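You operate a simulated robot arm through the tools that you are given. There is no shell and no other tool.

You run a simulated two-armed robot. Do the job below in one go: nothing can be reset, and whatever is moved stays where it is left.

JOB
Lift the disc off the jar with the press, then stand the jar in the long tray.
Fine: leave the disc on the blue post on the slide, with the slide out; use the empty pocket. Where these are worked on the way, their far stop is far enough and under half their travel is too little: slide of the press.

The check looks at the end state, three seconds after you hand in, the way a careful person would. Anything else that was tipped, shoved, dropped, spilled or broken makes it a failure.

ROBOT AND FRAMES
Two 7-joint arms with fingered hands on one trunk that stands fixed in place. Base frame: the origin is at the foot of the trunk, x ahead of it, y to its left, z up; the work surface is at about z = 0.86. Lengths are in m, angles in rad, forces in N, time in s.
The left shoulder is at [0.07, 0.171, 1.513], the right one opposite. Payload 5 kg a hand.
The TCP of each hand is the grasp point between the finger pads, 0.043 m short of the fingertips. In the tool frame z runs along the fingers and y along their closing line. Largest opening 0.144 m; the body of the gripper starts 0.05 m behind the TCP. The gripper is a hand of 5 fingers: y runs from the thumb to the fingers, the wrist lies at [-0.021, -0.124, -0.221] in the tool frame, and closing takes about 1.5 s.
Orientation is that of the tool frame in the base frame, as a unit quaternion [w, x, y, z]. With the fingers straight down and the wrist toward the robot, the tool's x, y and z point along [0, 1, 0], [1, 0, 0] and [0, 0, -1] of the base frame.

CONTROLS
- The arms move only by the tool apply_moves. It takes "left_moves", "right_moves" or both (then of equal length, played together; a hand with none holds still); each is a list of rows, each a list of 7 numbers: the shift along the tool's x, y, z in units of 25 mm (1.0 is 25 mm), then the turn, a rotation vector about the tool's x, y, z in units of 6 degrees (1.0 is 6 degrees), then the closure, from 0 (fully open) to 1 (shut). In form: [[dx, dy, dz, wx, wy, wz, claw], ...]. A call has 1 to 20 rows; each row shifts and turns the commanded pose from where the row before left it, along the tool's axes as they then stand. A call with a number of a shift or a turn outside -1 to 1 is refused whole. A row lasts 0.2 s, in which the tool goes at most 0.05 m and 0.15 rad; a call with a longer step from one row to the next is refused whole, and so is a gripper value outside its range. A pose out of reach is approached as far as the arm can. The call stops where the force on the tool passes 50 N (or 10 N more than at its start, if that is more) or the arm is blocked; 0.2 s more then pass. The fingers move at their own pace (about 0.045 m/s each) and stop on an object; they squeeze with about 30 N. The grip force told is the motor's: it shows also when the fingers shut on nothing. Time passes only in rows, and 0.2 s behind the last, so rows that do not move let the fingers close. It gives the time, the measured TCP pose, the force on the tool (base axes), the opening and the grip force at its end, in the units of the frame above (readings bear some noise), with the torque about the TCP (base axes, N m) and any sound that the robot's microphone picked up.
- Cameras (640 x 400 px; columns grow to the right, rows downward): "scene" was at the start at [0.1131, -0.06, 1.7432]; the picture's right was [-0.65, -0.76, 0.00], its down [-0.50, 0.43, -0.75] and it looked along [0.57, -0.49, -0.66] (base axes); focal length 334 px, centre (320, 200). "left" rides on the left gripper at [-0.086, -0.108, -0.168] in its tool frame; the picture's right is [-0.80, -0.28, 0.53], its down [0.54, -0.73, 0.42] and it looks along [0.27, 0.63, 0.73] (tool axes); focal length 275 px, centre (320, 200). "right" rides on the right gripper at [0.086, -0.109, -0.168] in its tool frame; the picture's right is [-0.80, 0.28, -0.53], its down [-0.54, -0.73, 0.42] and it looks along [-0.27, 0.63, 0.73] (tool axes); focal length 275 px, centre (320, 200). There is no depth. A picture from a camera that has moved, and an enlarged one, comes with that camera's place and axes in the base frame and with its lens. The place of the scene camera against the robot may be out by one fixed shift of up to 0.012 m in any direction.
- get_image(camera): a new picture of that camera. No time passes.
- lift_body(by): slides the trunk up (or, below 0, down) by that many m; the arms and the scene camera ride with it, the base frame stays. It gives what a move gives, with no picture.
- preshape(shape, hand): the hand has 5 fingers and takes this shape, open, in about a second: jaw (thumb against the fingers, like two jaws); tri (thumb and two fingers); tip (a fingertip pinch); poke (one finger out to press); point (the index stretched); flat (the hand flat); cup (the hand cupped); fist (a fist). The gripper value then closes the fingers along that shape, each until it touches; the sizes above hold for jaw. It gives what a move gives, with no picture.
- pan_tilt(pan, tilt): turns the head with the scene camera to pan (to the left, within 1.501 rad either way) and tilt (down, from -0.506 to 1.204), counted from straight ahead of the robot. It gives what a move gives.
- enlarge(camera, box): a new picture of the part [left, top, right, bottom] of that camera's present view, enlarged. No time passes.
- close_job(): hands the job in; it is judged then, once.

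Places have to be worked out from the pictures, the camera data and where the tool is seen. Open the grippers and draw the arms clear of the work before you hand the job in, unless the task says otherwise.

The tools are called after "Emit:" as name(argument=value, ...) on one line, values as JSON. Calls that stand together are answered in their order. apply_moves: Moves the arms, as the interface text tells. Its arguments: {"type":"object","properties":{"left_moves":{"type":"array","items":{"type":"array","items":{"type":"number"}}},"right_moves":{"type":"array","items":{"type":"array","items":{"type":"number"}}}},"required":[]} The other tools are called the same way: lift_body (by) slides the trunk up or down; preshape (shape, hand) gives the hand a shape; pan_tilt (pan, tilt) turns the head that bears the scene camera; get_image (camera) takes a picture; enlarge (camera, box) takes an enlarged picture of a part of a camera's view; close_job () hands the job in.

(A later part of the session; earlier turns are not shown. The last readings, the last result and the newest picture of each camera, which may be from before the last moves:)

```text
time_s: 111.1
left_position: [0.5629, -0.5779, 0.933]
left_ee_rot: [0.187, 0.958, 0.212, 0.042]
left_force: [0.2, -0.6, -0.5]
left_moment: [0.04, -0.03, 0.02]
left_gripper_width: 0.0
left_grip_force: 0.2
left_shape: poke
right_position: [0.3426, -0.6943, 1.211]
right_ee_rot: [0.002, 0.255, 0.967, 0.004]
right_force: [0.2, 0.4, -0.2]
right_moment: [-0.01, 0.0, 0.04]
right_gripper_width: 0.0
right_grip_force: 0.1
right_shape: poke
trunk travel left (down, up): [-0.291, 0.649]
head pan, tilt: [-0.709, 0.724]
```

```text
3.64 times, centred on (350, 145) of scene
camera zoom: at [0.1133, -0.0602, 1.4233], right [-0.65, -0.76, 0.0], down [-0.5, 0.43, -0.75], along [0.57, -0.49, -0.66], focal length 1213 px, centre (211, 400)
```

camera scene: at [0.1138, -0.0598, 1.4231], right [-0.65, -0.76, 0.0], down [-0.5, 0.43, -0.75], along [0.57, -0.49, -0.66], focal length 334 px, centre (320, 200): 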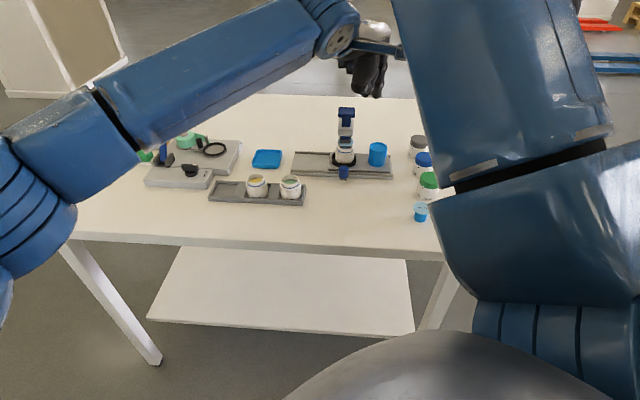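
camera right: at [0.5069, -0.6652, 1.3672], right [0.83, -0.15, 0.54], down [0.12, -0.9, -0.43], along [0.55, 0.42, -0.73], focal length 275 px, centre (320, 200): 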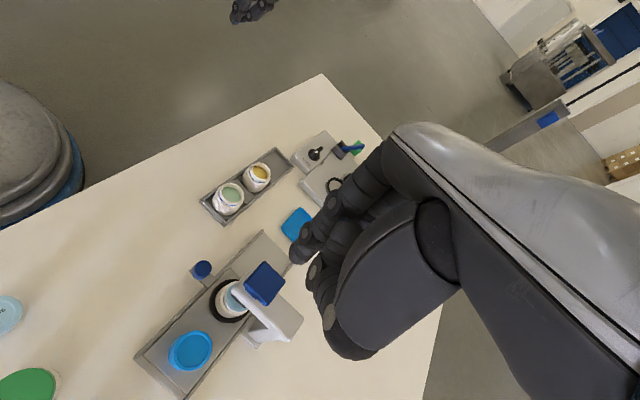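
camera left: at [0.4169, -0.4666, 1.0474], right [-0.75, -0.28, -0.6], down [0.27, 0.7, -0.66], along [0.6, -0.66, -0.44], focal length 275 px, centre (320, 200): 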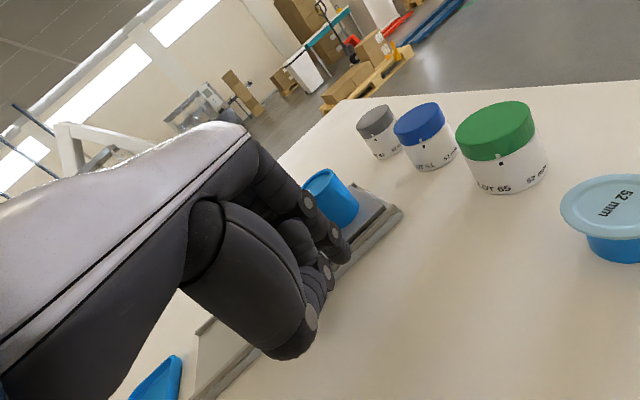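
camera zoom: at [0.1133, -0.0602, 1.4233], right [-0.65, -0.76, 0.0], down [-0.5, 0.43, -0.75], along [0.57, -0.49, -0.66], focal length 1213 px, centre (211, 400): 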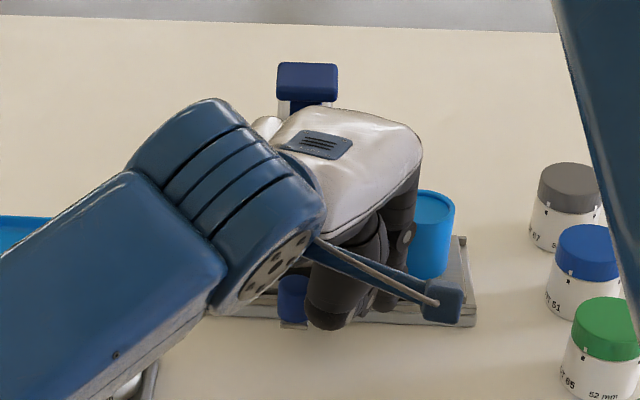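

The fingers stand right of the knob, nothing touched. I push gently along the rail in the out direction at about 30 mm/s so the open jar is not shaken.

Emit:
apply_moves(left_moves=[[0.225, -0.076, -0.03, 0, 0, 0, 0], [0.225, -0.076, -0.03, 0, 0, 0, 0], [0.225, -0.076, -0.03, 0, 0, 0, 0], [0.225, -0.076, -0.03, 0, 0, 0, 0], [0.225, -0.076, -0.03, 0, 0, 0, 0], [0.225, -0.076, -0.03, 0, 0, 0, 0]])

Emit:
get_image(camera="left")

Emit:
enlarge(camera="scene", box=[270, 90, 410, 200])

```text
time_s: 112.5
left_position: [0.588, -0.5504, 0.9337]
left_ee_rot: [0.187, 0.958, 0.212, 0.041]
left_force: [-0.7, -0.4, 0.4]
left_moment: [-0.01, 0.0, -0.03]
left_gripper_width: 0.0
left_grip_force: 0.0
left_shape: poke
right_position: [0.3428, -0.6928, 1.2111]
right_ee_rot: [0.003, 0.255, 0.967, 0.004]
right_force: [0.5, 0.2, 0.1]
right_moment: [0.03, 0.01, 0.04]
right_gripper_width: 0.0
right_grip_force: 0.0
right_shape: poke
trunk travel left (down, up): [-0.291, 0.649]
head pan, tilt: [-0.709, 0.724]
```

```text
taken
camera left: at [0.4414, -0.439, 1.0477], right [-0.75, -0.28, -0.6], down [0.27, 0.7, -0.66], along [0.6, -0.66, -0.44], focal length 275 px, centre (320, 200)
```

left: 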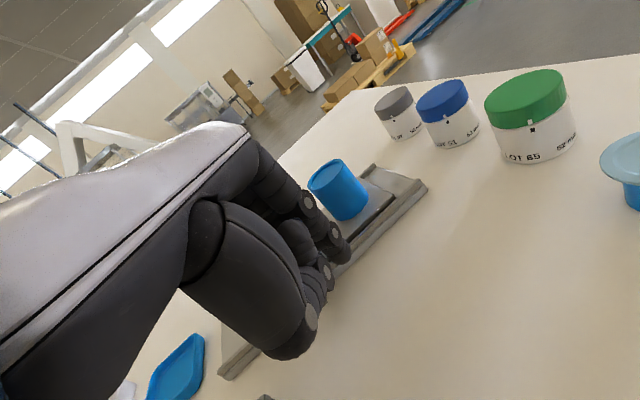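

```text
3.64 times, centred on (340, 145) of scene
camera zoom: at [0.1132, -0.06, 1.4232], right [-0.65, -0.76, 0.0], down [-0.5, 0.43, -0.75], along [0.57, -0.49, -0.66], focal length 1213 px, centre (247, 400)
```

zoom: 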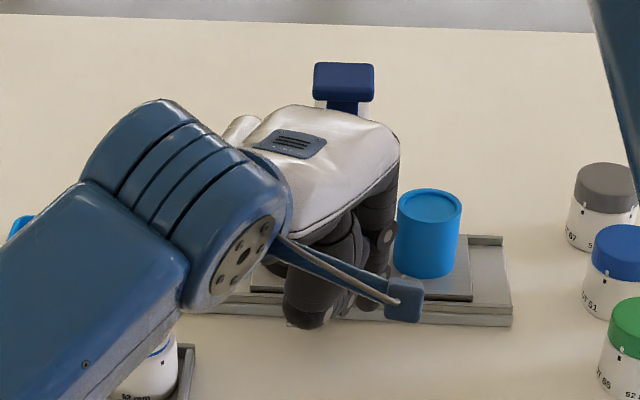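

The slide is moving out smoothly. I continue.

Emit:
apply_moves(left_moves=[[0.225, -0.076, -0.03, 0, 0, 0, 0], [0.225, -0.076, -0.03, 0, 0, 0, 0], [0.225, -0.076, -0.03, 0, 0, 0, 0], [0.225, -0.076, -0.03, 0, 0, 0, 0], [0.225, -0.076, -0.03, 0, 0, 0, 0], [0.225, -0.076, -0.03, 0, 0, 0, 0]])

Emit:
get_image(camera="left")

Emit:
enlarge(camera="scene", box=[270, 90, 410, 200])

```text
time_s: 113.9
left_position: [0.6142, -0.5254, 0.9338]
left_ee_rot: [0.185, 0.959, 0.213, 0.041]
left_force: [0.2, 0.2, -0.1]
left_moment: [0.04, 0.0, -0.03]
left_gripper_width: 0.0
left_grip_force: 0.1
left_shape: poke
right_position: [0.3438, -0.6934, 1.2105]
right_ee_rot: [0.002, 0.255, 0.967, 0.004]
right_force: [-0.1, -0.6, -0.9]
right_moment: [-0.01, 0.03, -0.01]
right_gripper_width: 0.0
right_grip_force: 0.1
right_shape: poke
trunk travel left (down, up): [-0.291, 0.649]
head pan, tilt: [-0.709, 0.724]
```

```text
taken
camera left: at [0.4679, -0.4145, 1.0482], right [-0.75, -0.28, -0.6], down [0.27, 0.7, -0.66], along [0.6, -0.66, -0.44], focal length 275 px, centre (320, 200)
```

left: 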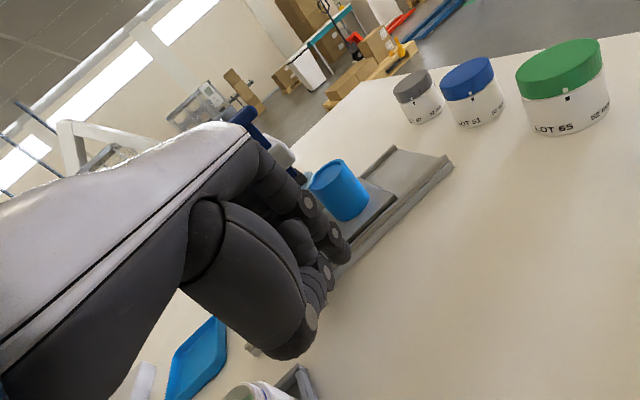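

```text
3.64 times, centred on (340, 145) of scene
camera zoom: at [0.1132, -0.0599, 1.4232], right [-0.65, -0.76, 0.0], down [-0.5, 0.43, -0.75], along [0.57, -0.49, -0.66], focal length 1213 px, centre (247, 400)
```

zoom: 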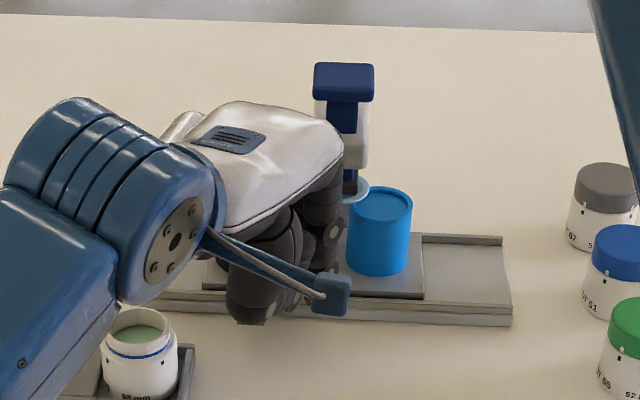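

Post is about 3 cm from alignment under the foot. I push on, then check.

Emit:
apply_moves(left_moves=[[0.225, -0.076, -0.03, 0, 0, 0, 0], [0.225, -0.076, -0.03, 0, 0, 0, 0], [0.225, -0.076, -0.03, 0, 0, 0, 0], [0.15, -0.05, -0.02, 0, 0, 0, 0]])

Emit:
enlarge(camera="scene", box=[270, 90, 410, 200])

Emit:
enlarge(camera="scene", box=[330, 100, 390, 170])

```text
time_s: 114.9
left_position: [0.6296, -0.5115, 0.935]
left_ee_rot: [0.186, 0.958, 0.213, 0.042]
left_force: [-0.9, 0.1, -0.1]
left_moment: [-0.02, -0.01, 0.0]
left_gripper_width: 0.0002
left_grip_force: 0.1
left_shape: poke
right_position: [0.3427, -0.6937, 1.2108]
right_ee_rot: [0.003, 0.255, 0.967, 0.004]
right_force: [0.7, -0.5, -0.7]
right_moment: [-0.01, 0.0, -0.02]
right_gripper_width: 0.0
right_grip_force: 0.1
right_shape: poke
trunk travel left (down, up): [-0.291, 0.649]
head pan, tilt: [-0.709, 0.724]
```

```text
3.64 times, centred on (340, 145) of scene
camera zoom: at [0.1132, -0.06, 1.4232], right [-0.65, -0.76, 0.0], down [-0.5, 0.43, -0.75], along [0.57, -0.49, -0.66], focal length 1213 px, centre (247, 400)
```

zoom: 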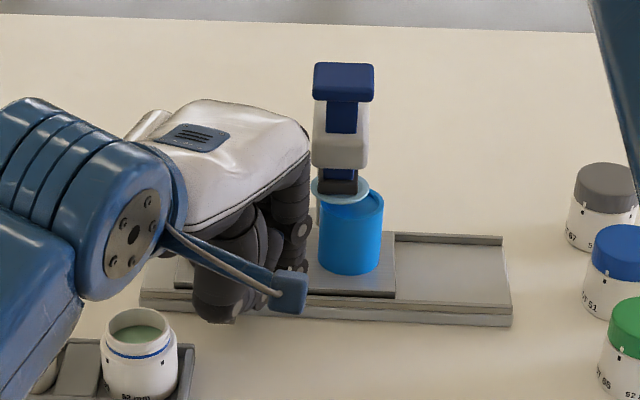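

```text
5.71 times, centred on (360, 135) of scene
camera zoom: at [0.1132, -0.06, 1.4232], right [-0.65, -0.76, 0.0], down [-0.5, 0.43, -0.75], along [0.57, -0.49, -0.66], focal length 1907 px, centre (91, 571)
```

zoom: 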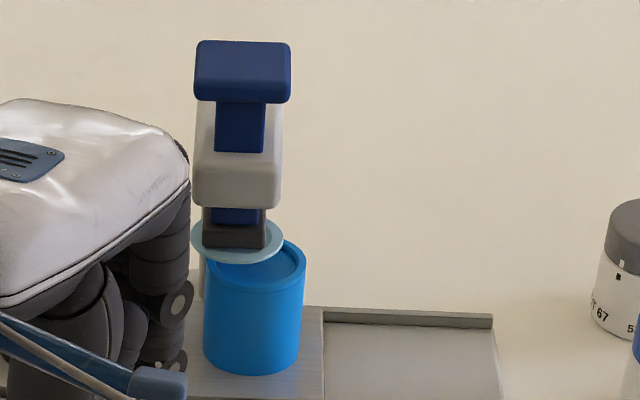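

About 9 mm remain to alignment. I push in small steps to the out stop.

Emit:
apply_moves(left_moves=[[0.15, -0.05, -0.02, 0, 0, 0, 0], [0.15, -0.05, -0.02, 0, 0, 0, 0], [0, 0, 0, 0, 0, 0, 0]])

Emit:
enlarge(camera="scene", box=[330, 100, 390, 170])

Emit:
get_image(camera="left")

```text
time_s: 115.7
left_position: [0.6352, -0.5053, 0.9337]
left_ee_rot: [0.186, 0.958, 0.212, 0.041]
left_force: [-0.3, -0.1, -0.8]
left_moment: [-0.01, 0.02, 0.01]
left_gripper_width: 0.0
left_grip_force: 0.2
left_shape: poke
right_position: [0.3427, -0.6924, 1.21]
right_ee_rot: [0.002, 0.254, 0.967, 0.003]
right_force: [-0.3, -0.2, -0.1]
right_moment: [0.02, 0.01, -0.02]
right_gripper_width: 0.0
right_grip_force: 0.0
right_shape: poke
trunk travel left (down, up): [-0.291, 0.649]
head pan, tilt: [-0.709, 0.724]
```

```text
5.71 times, centred on (360, 135) of scene
camera zoom: at [0.113, -0.0602, 1.4232], right [-0.65, -0.76, 0.0], down [-0.5, 0.43, -0.75], along [0.57, -0.49, -0.66], focal length 1907 px, centre (91, 571)
```

zoom: 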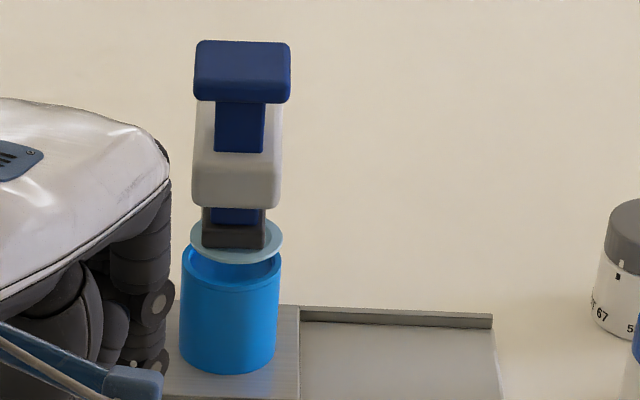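

```text
taken
camera left: at [0.4884, -0.3938, 1.0485], right [-0.75, -0.28, -0.6], down [0.27, 0.7, -0.66], along [0.6, -0.66, -0.44], focal length 275 px, centre (320, 200)
```

left: 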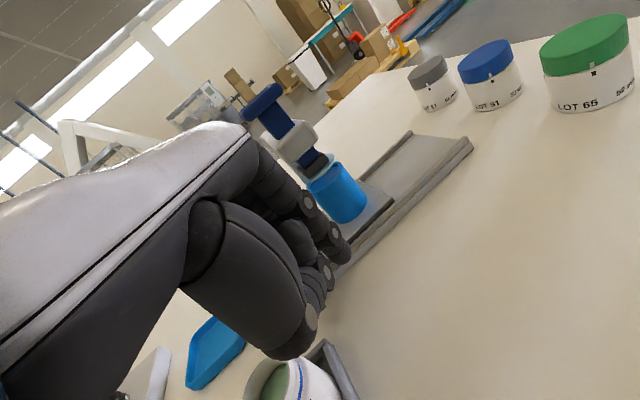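

The post is now aligned under the disc, as it was at the start. I retract the left hand: off the knob, back, up and away to the left.

Emit:
apply_moves(left_moves=[[-0.376, 0.127, 0.05, 0, 0, 0, 0], [-0.137, -0.35, -0.14, 0, 0, 0, 0], [-0.137, -0.35, -0.14, 0, 0, 0, 0], [0, 0.357, -0.889, 0, 0, 0, 0], [0, 0.357, -0.889, 0, 0, 0, 0], [0, 0.357, -0.889, 0, 0, 0, 0], [0, 0.357, -0.889, 0, 0, 0, 0], [0, 0.357, -0.889, 0, 0, 0, 0], [0.463, -0.915, -0.368, 0, 0, 0, 0], [0.463, -0.915, -0.368, 0, 0, 0, 0], [0.463, -0.915, -0.368, 0, 0, 0, 0], [0.463, -0.915, -0.368, 0, 0, 0, 0], [0.463, -0.915, -0.368, 0, 0, 0, 0], [0.463, -0.915, -0.368, 0, 0, 0, 0], [0.463, -0.915, -0.368, 0, 0, 0, 0], [0.463, -0.915, -0.368, 0, 0, 0, 0], [0.463, -0.915, -0.368, 0, 0, 0, 0], [0.463, -0.915, -0.368, 0, 0, 0, 0]])

Emit:
get_image(camera="scene")

Emit:
get_image(camera="left")

```text
time_s: 119.5
left_position: [0.6141, -0.224, 1.0533]
left_ee_rot: [0.185, 0.959, 0.212, 0.041]
left_force: [0.3, -0.3, 0.5]
left_moment: [-0.03, 0.03, -0.02]
left_gripper_width: 0.0001
left_grip_force: 0.2
left_shape: poke
right_position: [0.3431, -0.6919, 1.2114]
right_ee_rot: [0.003, 0.255, 0.967, 0.003]
right_force: [0.6, -0.1, 0.6]
right_moment: [-0.03, -0.02, 0.0]
right_gripper_width: 0.0
right_grip_force: 0.0
right_shape: poke
trunk travel left (down, up): [-0.291, 0.649]
head pan, tilt: [-0.709, 0.724]
```

```text
taken
camera scene: at [0.113, -0.0586, 1.4233], right [-0.65, -0.76, 0.0], down [-0.5, 0.43, -0.75], along [0.57, -0.49, -0.66], focal length 334 px, centre (320, 200)
```

scene: 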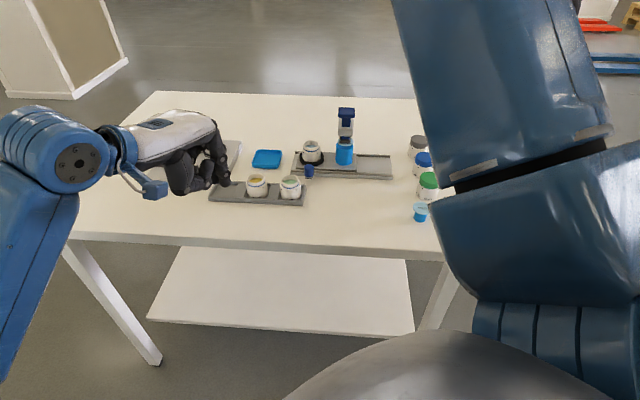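

```text
taken
camera left: at [0.4676, -0.1114, 1.167], right [-0.75, -0.28, -0.6], down [0.27, 0.69, -0.66], along [0.6, -0.66, -0.44], focal length 275 px, centre (320, 200)
```

left: 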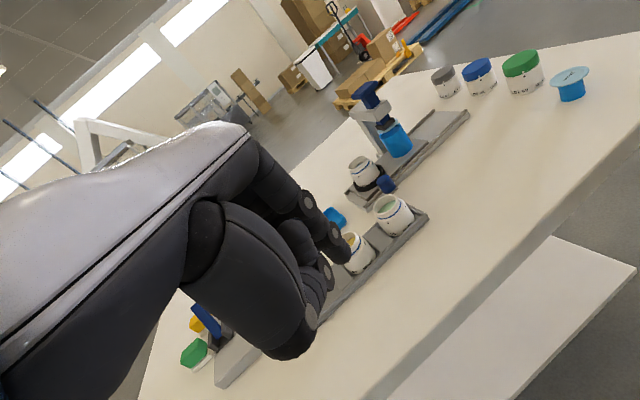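

Emit:
enlarge(camera="scene", box=[280, 100, 400, 190])

Emit:
enlarge(camera="left", box=[330, 70, 480, 220])

```text
4.44 times, centred on (340, 145) of scene
camera zoom: at [0.113, -0.0586, 1.4233], right [-0.65, -0.76, 0.0], down [-0.5, 0.43, -0.75], along [0.57, -0.49, -0.66], focal length 1483 px, centre (231, 444)
```

zoom: 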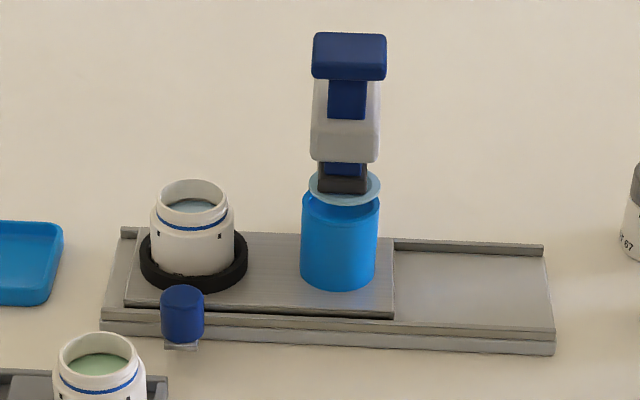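

```text
2.67 times, centred on (405, 145) of left
camera zoom: at [0.4676, -0.1114, 1.167], right [-0.75, -0.28, -0.6], down [0.27, 0.69, -0.66], along [0.6, -0.66, -0.44], focal length 734 px, centre (93, 347)
```

zoom: 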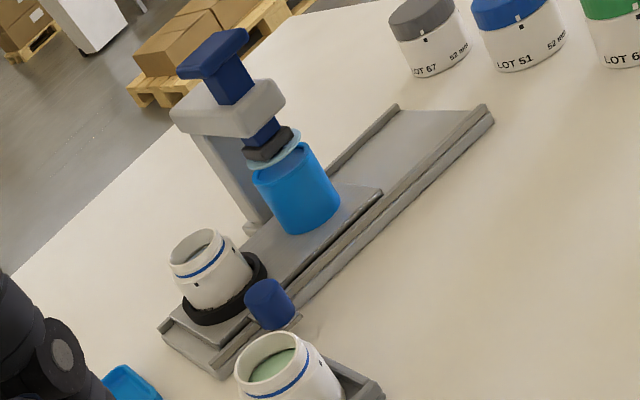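

Everything is as intended: slide out, jar open in its nest, disc hanging above the post. I bring the right hand back over the cap, moving the left arm a bit further away at the same time.

Emit:
apply_moves(left_moves=[[0.095, -0.45, -0.18, 0, 0, 0, 0], [0.095, -0.45, -0.18, 0, 0, 0, 0], [0.095, -0.45, -0.18, 0, 0, 0, 0], [0.095, -0.45, -0.18, 0, 0, 0, 0], [0.095, -0.45, -0.18, 0, 0, 0, 0], [0.095, -0.45, -0.18, 0, 0, 0, 0], [0.095, -0.45, -0.18, 0, 0, 0, 0], [0.095, -0.45, -0.18, 0, 0, 0, 0], [0.095, -0.45, -0.18, 0, 0, 0, 0], [0.095, -0.45, -0.18, 0, 0, 0, 0]], right_moves=[[-0.868, 0.901, 0.0, 0, 0, 0, 0], [-0.868, 0.901, 0.0, 0, 0, 0, 0], [-0.868, 0.901, 0.0, 0, 0, 0, 0], [-0.868, 0.901, 0.0, 0, 0, 0, 0], [-0.868, 0.901, 0.0, 0, 0, 0, 0], [-0.868, 0.901, 0.256, 0, 0, 0, 0], [-0.868, 0.901, 0.512, 0, 0, 0, 0], [-0.868, 0.901, 0.512, 0, 0, 0, 0], [-0.868, 0.901, 0.512, 0, 0, 0, 0], [-0.868, 0.901, 0.512, 0, 0, 0, 0]])

Emit:
get_image(camera="right")

Emit:
get_image(camera="left")

```text
time_s: 121.7
left_position: [0.587, -0.1065, 1.0518]
left_ee_rot: [0.186, 0.959, 0.212, 0.04]
left_force: [0.0, 0.9, -1.3]
left_moment: [-0.04, 0.01, -0.03]
left_gripper_width: 0.0
left_grip_force: 0.1
left_shape: poke
right_position: [0.6458, -0.6035, 1.1531]
right_ee_rot: [0.002, 0.254, 0.967, 0.003]
right_force: [0.0, 0.2, 0.1]
right_moment: [-0.05, 0.0, 0.02]
right_gripper_width: 0.0001
right_grip_force: 0.0
right_shape: poke
trunk travel left (down, up): [-0.291, 0.649]
head pan, tilt: [-0.709, 0.724]
```

```text
taken
camera right: at [0.5153, -0.6553, 1.3191], right [0.83, -0.15, 0.54], down [0.12, -0.9, -0.43], along [0.55, 0.42, -0.73], focal length 275 px, centre (320, 200)
```

right: 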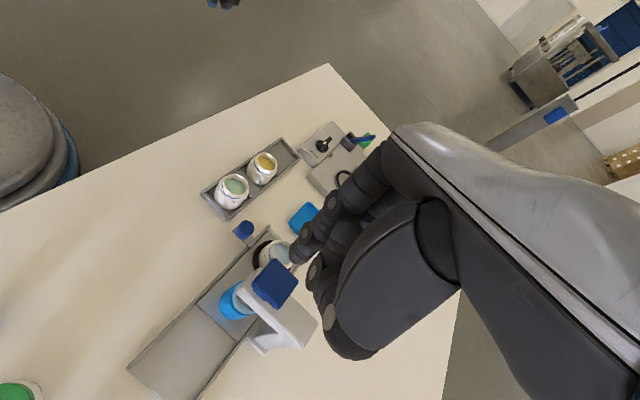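

```text
taken
camera left: at [0.4395, 0.0065, 1.1668], right [-0.75, -0.28, -0.6], down [0.27, 0.69, -0.67], along [0.6, -0.66, -0.44], focal length 275 px, centre (320, 200)
```

left: 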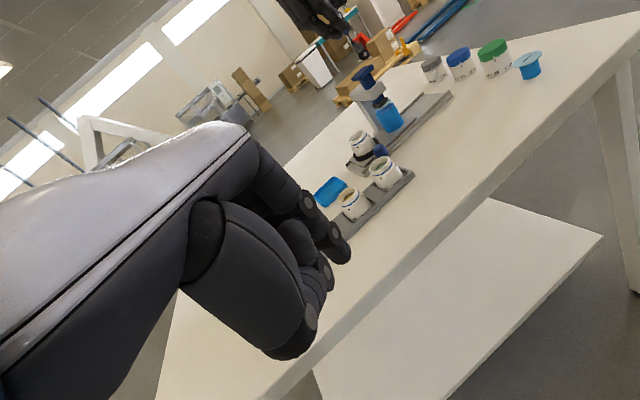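

The right hand is over the cap again and the left camera watches the press. I descend to just above the cap and then press in 5 mm steps.

Emit:
apply_moves(right_moves=[[0.1, -0.06, 0.85, 0, 0, 0, 0], [0, 0, 0.85, 0, 0, 0, 0], [0, 0, 0.85, 0, 0, 0, 0], [0, 0, 0.2, 0, 0, 0, 0], [0, 0, 0.2, 0, 0, 0, 0], [0, 0, 0.2, 0, 0, 0, 0]])

Emit:
enlarge(camera="left", box=[330, 40, 430, 170])

Emit:
enlarge(camera="right", box=[180, 200, 380, 370])

```text
time_s: 123.1
left_position: [0.5844, -0.1071, 1.0544]
left_ee_rot: [0.185, 0.959, 0.212, 0.041]
left_force: [-0.1, 0.0, -0.1]
left_moment: [0.02, 0.01, -0.01]
left_gripper_width: 0.0
left_grip_force: 0.1
left_shape: poke
right_position: [0.6423, -0.6037, 1.0767]
right_ee_rot: [0.004, 0.254, 0.967, 0.003]
right_force: [-0.1, 0.2, 0.8]
right_moment: [0.01, -0.01, -0.02]
right_gripper_width: 0.0
right_grip_force: 0.1
right_shape: poke
trunk travel left (down, up): [-0.291, 0.649]
head pan, tilt: [-0.709, 0.724]
```

```text
3.08 times, centred on (380, 105) of left
camera zoom: at [0.4383, 0.0061, 1.1674], right [-0.75, -0.28, -0.6], down [0.27, 0.7, -0.66], along [0.6, -0.66, -0.44], focal length 847 px, centre (135, 492)
```

zoom: 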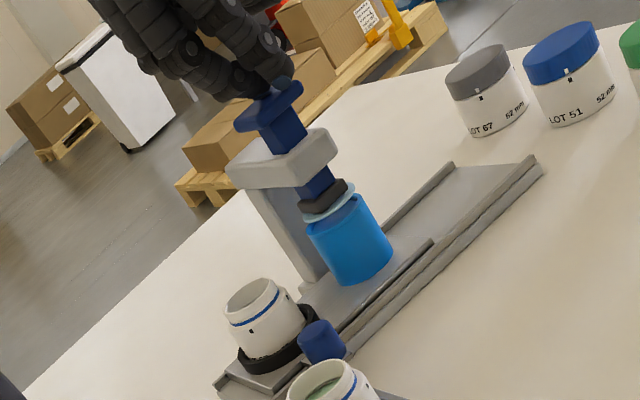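

```text
2.35 times, centred on (280, 285) of right
camera zoom: at [0.512, -0.6544, 1.2416], right [0.83, -0.15, 0.54], down [0.12, -0.9, -0.43], along [0.55, 0.42, -0.73], focal length 648 px, centre (414, 0)
```

zoom: 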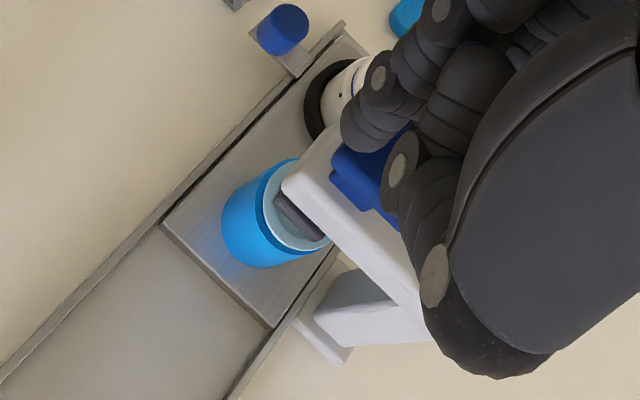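

Emit:
apply_moves(right_moves=[[0, 0, 0.2, 0, 0, 0, 0], [0, 0, 0.2, 0, 0, 0, 0]])

Emit:
enlarge(camera="left", box=[330, 40, 430, 170])

```text
time_s: 123.7
left_position: [0.5845, -0.1052, 1.0528]
left_ee_rot: [0.186, 0.958, 0.212, 0.041]
left_force: [0.3, -0.4, -0.4]
left_moment: [0.0, 0.0, 0.0]
left_gripper_width: 0.0
left_grip_force: 0.0
left_shape: poke
right_position: [0.641, -0.602, 1.0677]
right_ee_rot: [0.003, 0.254, 0.967, 0.003]
right_force: [0.6, -0.5, 2.1]
right_moment: [-0.01, -0.02, -0.03]
right_gripper_width: 0.0
right_grip_force: 0.0
right_shape: poke
trunk travel left (down, up): [-0.291, 0.649]
head pan, tilt: [-0.709, 0.724]
heard: click
```

```text
3.08 times, centred on (380, 105) of left
camera zoom: at [0.4382, 0.0063, 1.1675], right [-0.75, -0.28, -0.6], down [0.27, 0.7, -0.66], along [0.6, -0.66, -0.44], focal length 847 px, centre (135, 492)
```

zoom: 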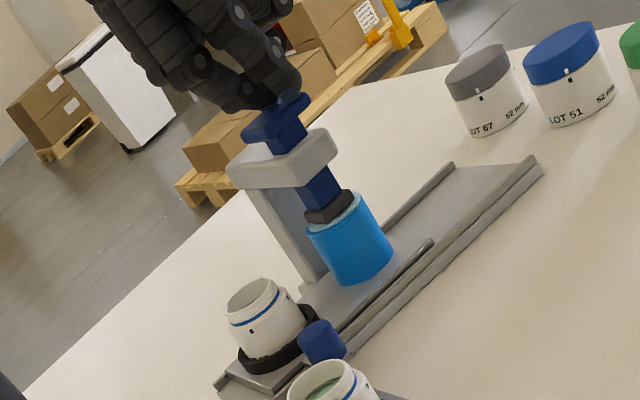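

A second click; the foot has pressed the disc onto the post. I raise the hand and look whether the disc stayed on the post.

Emit:
apply_moves(right_moves=[[0, 0, -0.3, 0, 0, 0, 0], [0, 0, -0.6, 0, 0, 0, 0], [0, 0, -0.8, 0, 0, 0, 0], [0, 0, -0.8, 0, 0, 0, 0], [0, 0, -0.8, 0, 0, 0, 0]])

Emit:
enlarge(camera="left", box=[330, 40, 430, 170])

Emit:
enlarge(camera="right", box=[180, 200, 380, 370])

```text
time_s: 124.9
left_position: [0.5849, -0.1056, 1.0526]
left_ee_rot: [0.186, 0.958, 0.213, 0.042]
left_force: [-0.2, 0.4, 0.7]
left_moment: [0.0, 0.0, 0.01]
left_gripper_width: 0.0
left_grip_force: 0.0
left_shape: poke
right_position: [0.6401, -0.604, 1.1476]
right_ee_rot: [0.002, 0.255, 0.967, 0.003]
right_force: [0.5, 0.2, -0.3]
right_moment: [-0.02, -0.02, 0.0]
right_gripper_width: 0.0
right_grip_force: 0.0
right_shape: poke
trunk travel left (down, up): [-0.291, 0.649]
head pan, tilt: [-0.709, 0.724]
```

```text
3.08 times, centred on (380, 105) of left
camera zoom: at [0.4376, 0.0065, 1.1676], right [-0.75, -0.28, -0.6], down [0.27, 0.7, -0.66], along [0.6, -0.66, -0.44], focal length 847 px, centre (135, 492)
```

zoom: 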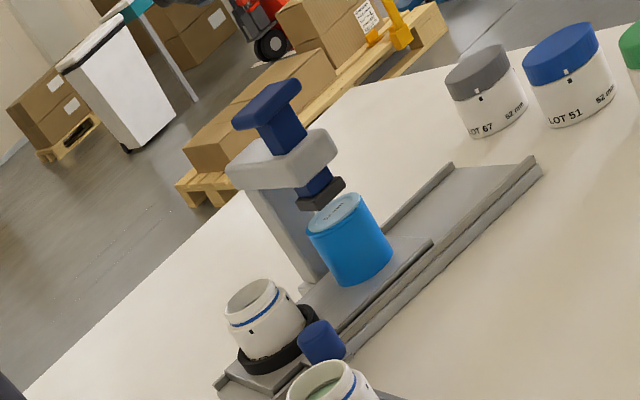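

```text
2.35 times, centred on (280, 285) of right
camera zoom: at [0.5108, -0.655, 1.3135], right [0.83, -0.15, 0.54], down [0.12, -0.9, -0.43], along [0.55, 0.42, -0.73], focal length 648 px, centre (414, 0)
```

zoom: 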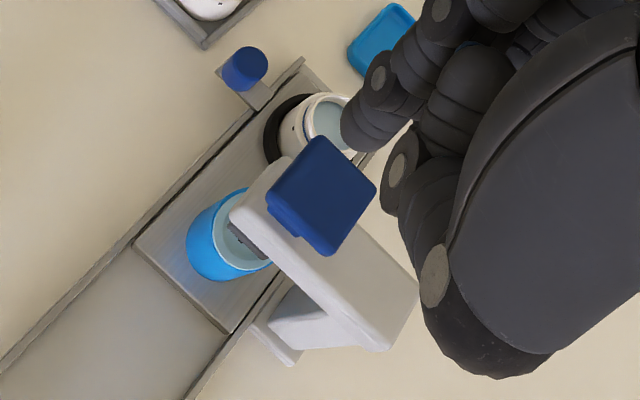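

The disc is seated on the post and the foot has come up free. Next is the jar: I raise the right hand, and move the left arm far to the left to give the right elbow room.

Emit:
apply_moves(left_moves=[[0.18, -0.94, -0.38, 0, 0, 0, 0], [0.18, -0.94, -0.38, 0, 0, 0, 0], [0.18, -0.94, -0.38, 0, 0, 0, 0], [0.18, -0.94, -0.38, 0, 0, 0, 0], [0.18, -0.94, -0.38, 0, 0, 0, 0], [0.18, -0.94, -0.38, 0, 0, 0, 0], [0.18, -0.94, -0.38, 0, 0, 0, 0], [0.18, -0.94, -0.38, 0, 0, 0, 0], [0.18, -0.94, -0.38, 0, 0, 0, 0], [0.18, -0.94, -0.38, 0, 0, 0, 0], [0.18, -0.94, -0.38, 0, 0, 0, 0], [0.18, -0.94, -0.38, 0, 0, 0, 0]], right_moves=[[0, 0, -0.8, 0, 0, 0, 0], [0, 0, -0.8, 0, 0, 0, 0], [0, 0, -0.8, 0, 0, 0, 0], [0, 0, 0, 0, 0, 0, 0], [0, 0, 0, 0, 0, 0, 0], [0, 0, 0, 0, 0, 0, 0], [0, 0, 0, 0, 0, 0, 0], [0, 0, 0, 0, 0, 0, 0], [0, 0, 0, 0, 0, 0, 0], [0, 0, 0, 0, 0, 0, 0], [0, 0, 0, 0, 0, 0, 0], [0, 0, 0, 0, 0, 0, 0]])

Emit:
get_image(camera="scene")

```text
time_s: 127.5
left_position: [0.5042, 0.1915, 1.0538]
left_ee_rot: [0.187, 0.958, 0.212, 0.041]
left_force: [0.1, 0.2, 0.1]
left_moment: [0.01, 0.0, 0.0]
left_gripper_width: 0.0
left_grip_force: 0.0
left_shape: poke
right_position: [0.6383, -0.6041, 1.2097]
right_ee_rot: [0.004, 0.255, 0.967, 0.003]
right_force: [-0.3, -0.6, 0.8]
right_moment: [-0.01, -0.05, -0.01]
right_gripper_width: 0.0
right_grip_force: 0.2
right_shape: poke
trunk travel left (down, up): [-0.291, 0.649]
head pan, tilt: [-0.709, 0.724]
```

```text
taken
camera scene: at [0.1119, -0.0591, 1.4234], right [-0.65, -0.76, 0.0], down [-0.5, 0.43, -0.75], along [0.57, -0.49, -0.66], focal length 334 px, centre (320, 200)
```

scene: 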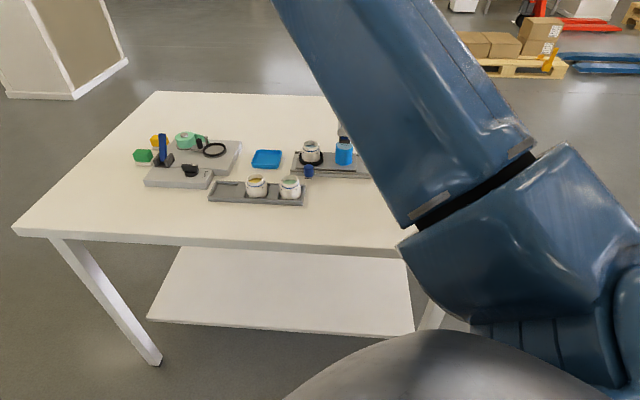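

Emit:
preshape(hand="right", shape="jaw")

Emit:
apply_moves(right_moves=[[0, 0, 0, 0, 0, 1, 0], [0, 0, 0, 0, 0, 1, 0], [0, 0, 0, 0, 0, 1, 0], [0, 0, 0, 0, 0, 1, 0], [0, 0, 0, 0, 0, 1, 0], [0, 0, 0, 0, 0, 1, 0]])

Emit:
get_image(camera="scene")

Emit:
get_image(camera="right")

```text
time_s: 128.4
left_position: [0.5057, 0.1916, 1.054]
left_ee_rot: [0.186, 0.958, 0.213, 0.041]
left_force: [-0.4, -0.2, -0.1]
left_moment: [-0.02, 0.0, -0.01]
left_gripper_width: 0.0
left_grip_force: 0.0
left_shape: poke
right_position: [0.6406, -0.6046, 1.2093]
right_ee_rot: [0.003, 0.255, 0.967, 0.003]
right_force: [0.0, 0.1, -0.9]
right_moment: [0.01, -0.03, 0.01]
right_gripper_width: 0.144
right_grip_force: 0.0
right_shape: jaw
trunk travel left (down, up): [-0.291, 0.649]
head pan, tilt: [-0.709, 0.724]
```

```text
time_s: 129.8
left_position: [0.5063, 0.1931, 1.0535]
left_ee_rot: [0.187, 0.958, 0.212, 0.041]
left_force: [0.7, 0.4, 0.3]
left_moment: [-0.01, 0.02, 0.01]
left_gripper_width: 0.0
left_grip_force: 0.0
left_shape: poke
right_position: [0.6412, -0.6034, 1.209]
right_ee_rot: [0.001, 0.541, 0.841, 0.004]
right_force: [0.1, 0.3, 0.6]
right_moment: [-0.01, 0.0, -0.02]
right_gripper_width: 0.1438
right_grip_force: 0.1
right_shape: jaw
trunk travel left (down, up): [-0.291, 0.649]
head pan, tilt: [-0.709, 0.724]
```

```text
taken
camera scene: at [0.1134, -0.0594, 1.4232], right [-0.65, -0.76, 0.0], down [-0.5, 0.43, -0.75], along [0.57, -0.49, -0.66], focal length 334 px, centre (320, 200)
```

scene: 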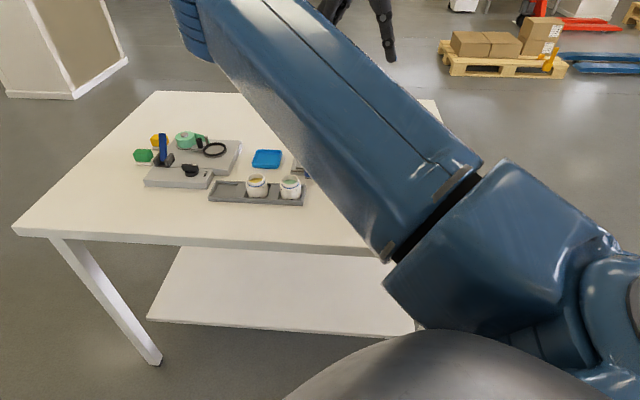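

```text
taken
camera right: at [0.5047, -0.5691, 1.3744], right [0.58, -0.61, 0.54], down [-0.43, -0.79, -0.43], along [0.69, 0.02, -0.73], focal length 275 px, centre (320, 200)
```

right: 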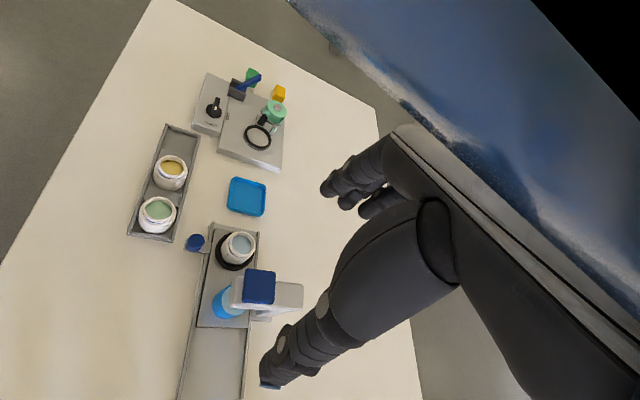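

The jar is well visible from the right camera. I finish the turn to yaw 0 and move over toward the jar at height.

Emit:
apply_moves(right_moves=[[0, 0, 0, 0, 0, 1, 0], [0, 0, 0, 0, 0, 1, 0], [0, 0, 0, 0, 0, 1, 0], [0, 0, 0, 0, 0, 1, 0]])

Emit:
get_image(camera="scene")

Emit:
get_image(camera="right")

```text
time_s: 130.8
left_position: [0.5047, 0.1922, 1.0534]
left_ee_rot: [0.186, 0.958, 0.212, 0.041]
left_force: [0.2, -0.3, 0.6]
left_moment: [0.0, 0.0, -0.02]
left_gripper_width: 0.0
left_grip_force: 0.0
left_shape: poke
right_position: [0.6415, -0.6037, 1.2081]
right_ee_rot: [0.001, 0.704, 0.71, 0.004]
right_force: [-0.4, -0.6, 0.4]
right_moment: [-0.01, -0.03, 0.02]
right_gripper_width: 0.1436
right_grip_force: 0.0
right_shape: jaw
trunk travel left (down, up): [-0.291, 0.649]
head pan, tilt: [-0.709, 0.724]
```

```text
taken
camera scene: at [0.1135, -0.0594, 1.4232], right [-0.65, -0.76, 0.0], down [-0.5, 0.43, -0.75], along [0.57, -0.49, -0.66], focal length 334 px, centre (320, 200)
```

scene: 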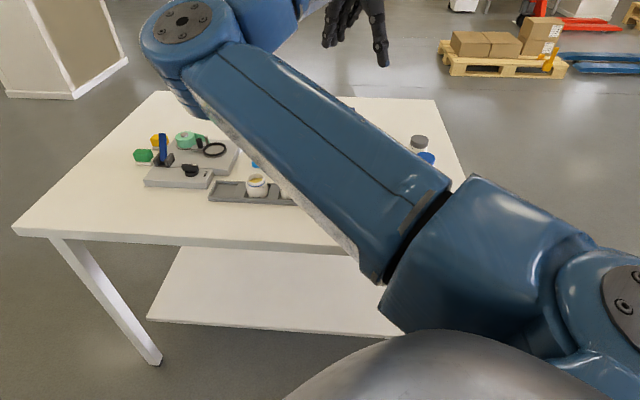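

```text
taken
camera right: at [0.5302, -0.5172, 1.3746], right [0.29, -0.8, 0.53], down [-0.72, -0.55, -0.43], along [0.63, -0.26, -0.73], focal length 275 px, centre (320, 200)
```

right: 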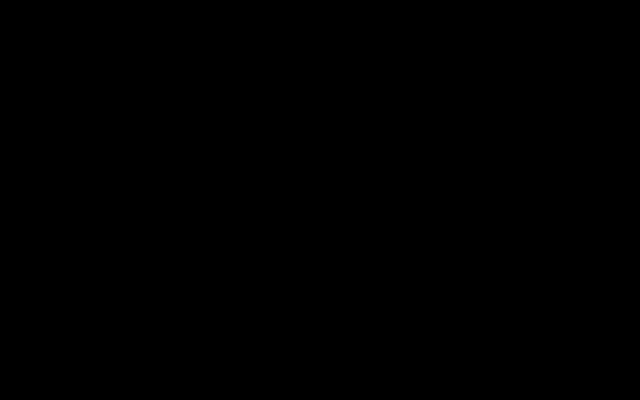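

In this posture the right camera is buried in its own forearm, so I want the elbow back on the outside. I raise the hand and turn it to yaw +90° first (elbow goes up), then I will pitch it.

Emit:
apply_moves(right_moves=[[0, -0.3, -0.9, 0, 0, 0, 0], [0, -0.3, -0.9, 0, 0, 0, 0], [0, -0.3, -0.9, 0, 0, 0, 0], [0, -0.3, -0.9, 0, 0, 0, 0], [0, 0, 0, 0, 0, -1, 0], [0, 0, 0, 0, 0, -1, 0], [0, 0, 0, 0, 0, -1, 0], [0, 0, 0, 0, 0, -1, 0], [0, 0, 0, 0, 0, -1, 0], [0, 0, 0, 0, 0, -1, 0], [0, 0, 0, 0, 0, -1, 0], [0, 0, 0, 0, 0, -1, 0], [0, 0, 0, 0, 0, -1, 0], [0, 0, 0, 0, 0, -1, 0], [0, 0, 0, 0, 0, -1, 0], [0, 0, 0, 0, 0, -1, 0], [0, 0, 0, 0, 0, -1, 0], [0, 0, 0, 0, 0, -1, 0]])

Emit:
get_image(camera="scene")

```text
time_s: 134.6
left_position: [0.5058, 0.1925, 1.0542]
left_ee_rot: [0.186, 0.959, 0.212, 0.041]
left_force: [1.2, -0.2, -0.3]
left_moment: [-0.03, 0.03, -0.04]
left_gripper_width: 0.0
left_grip_force: 0.0
left_shape: poke
right_position: [0.6096, -0.6044, 1.299]
right_ee_rot: [0.003, 0.047, 0.999, 0.002]
right_force: [-0.3, -0.5, -0.4]
right_moment: [-0.03, -0.05, 0.0]
right_gripper_width: 0.1437
right_grip_force: 0.0
right_shape: jaw
trunk travel left (down, up): [-0.291, 0.649]
head pan, tilt: [-0.709, 0.724]
```

```text
taken
camera scene: at [0.1128, -0.0602, 1.4232], right [-0.65, -0.76, 0.0], down [-0.5, 0.43, -0.75], along [0.57, -0.49, -0.66], focal length 334 px, centre (320, 200)
```

scene: 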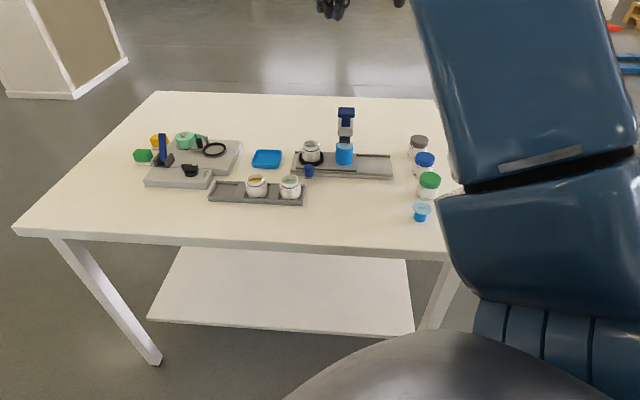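

The elbow is up. Now the pitch so the fingers point left horizontally.

Emit:
apply_moves(right_moves=[[0, 0, 0, -1, 0, 0, 0], [0, 0, 0, -1, 0, 0, 0], [0, 0, 0, -1, 0, 0, 0], [0, 0, 0, -1, 0, 0, 0], [0, 0, 0, -1, 0, 0, 0], [0, 0, 0, -1, 0, 0, 0], [0, 0, 0, -1, 0, 0, 0], [0, 0, 0, -1, 0, 0, 0], [0, 0, 0, -1, 0, 0, 0], [0, 0, 0, -1, 0, 0, 0], [0, 0, 0, -1, 0, 0, 0], [0, 0, 0, -1, 0, 0, 0], [0, 0, 0, -1, 0, 0, 0], [0, 0, 0, -1, 0, 0, 0], [0, 0, 0, -1, 0, 0, 0]])

Emit:
get_image(camera="scene")

```text
time_s: 137.8
left_position: [0.5051, 0.1901, 1.0537]
left_ee_rot: [0.186, 0.958, 0.213, 0.041]
left_force: [0.3, 0.0, -0.4]
left_moment: [0.05, -0.02, 0.0]
left_gripper_width: 0.0
left_grip_force: 0.0
left_shape: poke
right_position: [0.4491, -0.5176, 1.2181]
right_ee_rot: [0.033, 0.04, 0.704, 0.708]
right_force: [0.0, 0.1, 0.3]
right_moment: [-0.02, -0.01, 0.01]
right_gripper_width: 0.1439
right_grip_force: 0.0
right_shape: jaw
right hand out of reach, approached as far as the arm can: row 5, 6, 7, 8, 9, 10, 11, 12, 13, 14, 15
trunk travel left (down, up): [-0.291, 0.649]
head pan, tilt: [-0.709, 0.724]
```

```text
taken
camera scene: at [0.1128, -0.0613, 1.4233], right [-0.65, -0.76, 0.0], down [-0.5, 0.43, -0.75], along [0.57, -0.49, -0.66], focal length 334 px, centre (320, 200)
```

scene: 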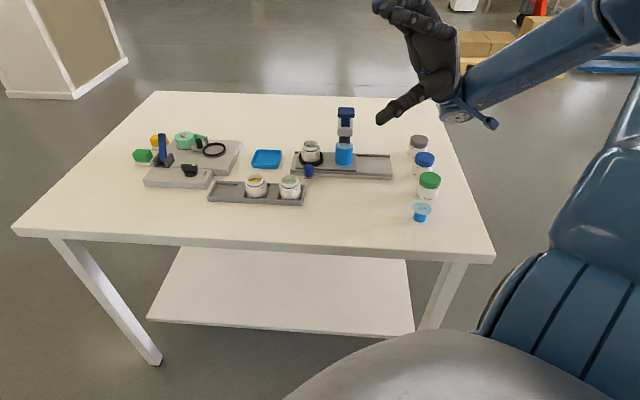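

The elbow is on the outside again. From here I roll the hand about its finger axis first (a forearm roll that should not move the elbow).

Emit:
apply_moves(right_moves=[[0, 0, 0, 0, 0, 1, 0], [0, 0, 0, 0, 0, 1, 0], [0, 0, 0, 0, 0, 1, 0], [0, 0, 0, 0, 0, 1, 0], [0, 0, 0, 0, 0, 1, 0], [0, 0, 0, 0, 0, 1, 0], [0, 0, 0, 0, 0, 1, 0]])

Emit:
get_image(camera="scene")

```text
time_s: 139.4
left_position: [0.5039, 0.1933, 1.0531]
left_ee_rot: [0.187, 0.958, 0.212, 0.042]
left_force: [-0.3, -0.7, -0.5]
left_moment: [0.01, -0.01, 0.03]
left_gripper_width: 0.0001
left_grip_force: 0.1
left_shape: poke
right_position: [0.4485, -0.5166, 1.2209]
right_ee_rot: [-0.22, 0.283, 0.647, 0.673]
right_force: [-0.3, 0.9, -0.1]
right_moment: [0.01, 0.02, 0.0]
right_gripper_width: 0.1439
right_grip_force: 0.1
right_shape: jaw
trunk travel left (down, up): [-0.291, 0.649]
head pan, tilt: [-0.709, 0.724]
```

```text
taken
camera scene: at [0.113, -0.0591, 1.4232], right [-0.65, -0.76, 0.0], down [-0.5, 0.43, -0.75], along [0.57, -0.49, -0.66], focal length 334 px, centre (320, 200)
```

scene: 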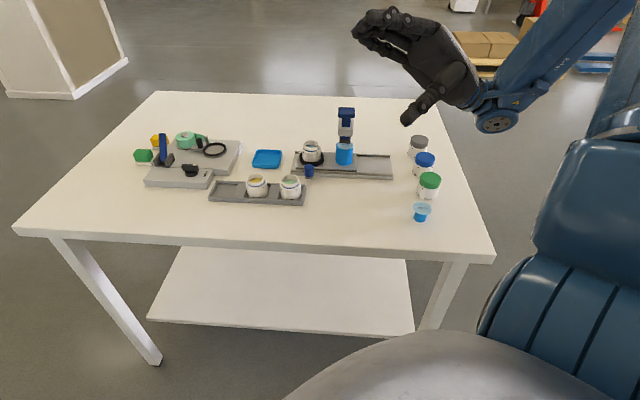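

Elbow still outside. I now apply the remaining rotation toward the plain downward orientation in two parts, watching the elbow.

Emit:
apply_moves(right_moves=[[0, 0, 0, 0.408, -0.803, 0.328, 0], [0, 0, 0, 0.408, -0.803, 0.328, 0], [0, 0, 0, 0.408, -0.803, 0.328, 0], [0, 0, 0, 0.408, -0.803, 0.328, 0], [0, 0, 0, 0.408, -0.803, 0.328, 0], [0, 0, 0, 0.408, -0.803, 0.328, 0], [0, 0, 0, 0.408, -0.803, 0.328, 0], [0, 0, 0, 0.408, -0.803, 0.328, 0]])

Emit:
get_image(camera="scene")

```text
time_s: 141.2
left_position: [0.505, 0.1937, 1.0534]
left_ee_rot: [0.186, 0.959, 0.212, 0.041]
left_force: [0.3, 0.4, -0.5]
left_moment: [-0.01, 0.02, 0.01]
left_gripper_width: 0.0002
left_grip_force: 0.1
left_shape: poke
right_position: [0.4497, -0.5161, 1.2195]
right_ee_rot: [-0.127, 0.531, 0.742, 0.39]
right_force: [-0.5, 1.1, -0.3]
right_moment: [-0.02, 0.02, 0.0]
right_gripper_width: 0.1439
right_grip_force: 0.1
right_shape: jaw
trunk travel left (down, up): [-0.291, 0.649]
head pan, tilt: [-0.709, 0.724]
```

```text
taken
camera scene: at [0.1133, -0.0581, 1.4232], right [-0.65, -0.76, 0.0], down [-0.5, 0.43, -0.75], along [0.57, -0.49, -0.66], focal length 334 px, centre (320, 200)
```

scene: 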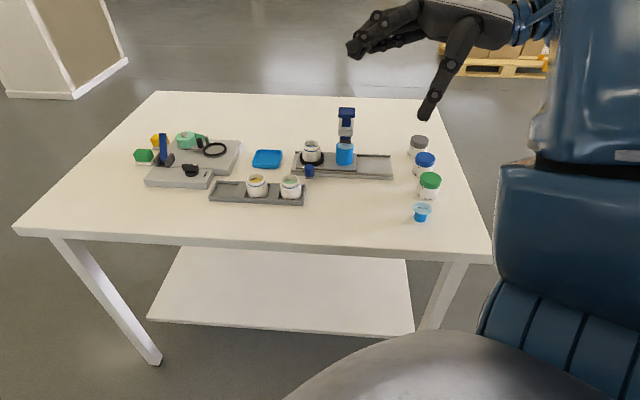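

Emit:
apply_moves(right_moves=[[0, 0, 0, 0.408, -0.803, 0.328, 0], [0, 0, 0, 0.408, -0.803, 0.328, 0], [0, 0, 0, 0.408, -0.803, 0.328, 0], [0, 0, 0, 0.408, -0.803, 0.328, 0], [0, 0, 0, 0.408, -0.803, 0.328, 0], [0, 0, 0, 0.408, -0.803, 0.328, 0], [0, 0, 0, 0.408, -0.803, 0.328, 0], [0, 0, 0, 0.408, -0.803, 0.328, 0], [0, 0, 0, 0.408, -0.803, 0.328, 0]])

Emit:
get_image(camera="scene")

Emit:
get_image(camera="right")

```text
time_s: 143.2
left_position: [0.5062, 0.1908, 1.0539]
left_ee_rot: [0.186, 0.958, 0.212, 0.042]
left_force: [0.7, 0.2, -0.1]
left_moment: [0.01, 0.01, -0.01]
left_gripper_width: 0.0001
left_grip_force: 0.1
left_shape: poke
right_position: [0.4432, -0.5271, 1.2106]
right_ee_rot: [-0.01, 0.715, 0.699, 0.01]
right_force: [-0.6, -0.3, -0.5]
right_moment: [0.03, -0.02, 0.03]
right_gripper_width: 0.1437
right_grip_force: 0.1
right_shape: jaw
trunk travel left (down, up): [-0.291, 0.649]
head pan, tilt: [-0.709, 0.724]
```

```text
taken
camera scene: at [0.1137, -0.0603, 1.4232], right [-0.65, -0.76, 0.0], down [-0.5, 0.43, -0.75], along [0.57, -0.49, -0.66], focal length 334 px, centre (320, 200)
```

scene: 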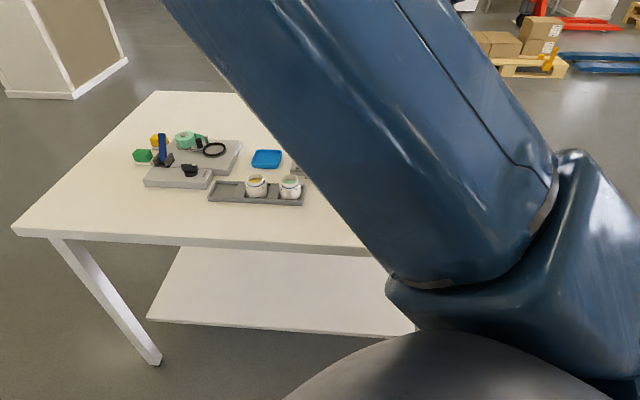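

```text
taken
camera right: at [0.3368, -0.441, 1.3798], right [0.27, -0.82, 0.51], down [-0.74, -0.52, -0.44], along [0.62, -0.26, -0.74], focal length 275 px, centre (320, 200)
```

right: 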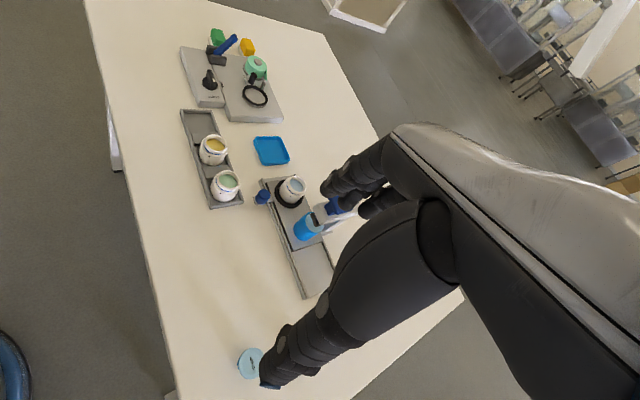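

The right hand is level at yaw 0 with its camera free now. I move it forward toward the jar at height and watch how the elbow behaves.

Emit:
apply_moves(right_moves=[[0, 0.8, 0, 0, 0, 0, 0], [0, 0.8, 0, 0, 0, 0, 0], [0, 0.8, 0, 0, 0, 0, 0], [0, 0.8, 0, 0, 0, 0, 0], [0, 0.8, 0, 0, 0, 0, 0], [0, 0.8, 0, 0, 0, 0, 0], [0, 0.8, 0, 0, 0, 0, 0], [0, 0.8, 0, 0, 0, 0, 0]])

Emit:
get_image(camera="scene")

Emit:
get_image(camera="right")

```text
time_s: 145.0
left_position: [0.5058, 0.1918, 1.0527]
left_ee_rot: [0.187, 0.958, 0.212, 0.04]
left_force: [0.3, 0.4, 0.1]
left_moment: [0.03, 0.0, -0.02]
left_gripper_width: 0.0
left_grip_force: 0.0
left_shape: poke
right_position: [0.608, -0.5178, 1.219]
right_ee_rot: [-0.002, 0.707, 0.708, 0.002]
right_force: [-0.7, 0.1, 0.1]
right_moment: [0.03, 0.01, -0.01]
right_gripper_width: 0.1439
right_grip_force: 0.1
right_shape: jaw
trunk travel left (down, up): [-0.291, 0.649]
head pan, tilt: [-0.709, 0.724]
```

```text
taken
camera scene: at [0.1141, -0.0598, 1.4232], right [-0.65, -0.76, 0.0], down [-0.5, 0.43, -0.75], along [0.57, -0.49, -0.66], focal length 334 px, centre (320, 200)
```

scene: 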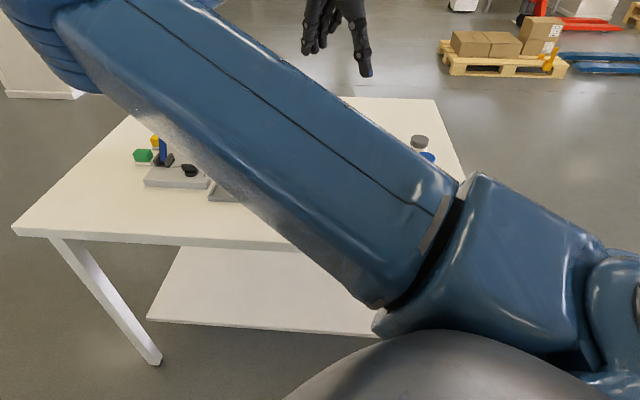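

```text
taken
camera right: at [0.5002, -0.4306, 1.3847], right [0.28, -0.8, 0.53], down [-0.73, -0.54, -0.42], along [0.63, -0.27, -0.73], focal length 275 px, centre (320, 200)
```

right: 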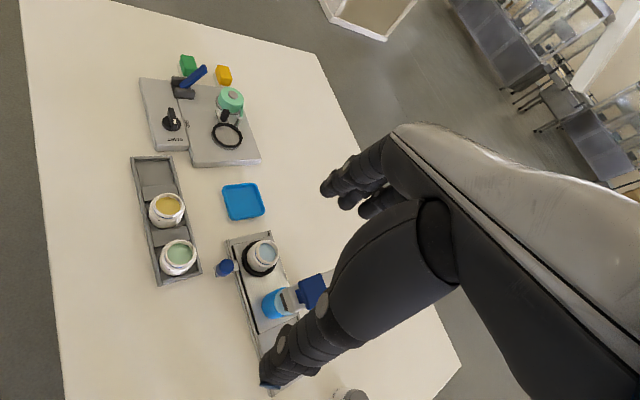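

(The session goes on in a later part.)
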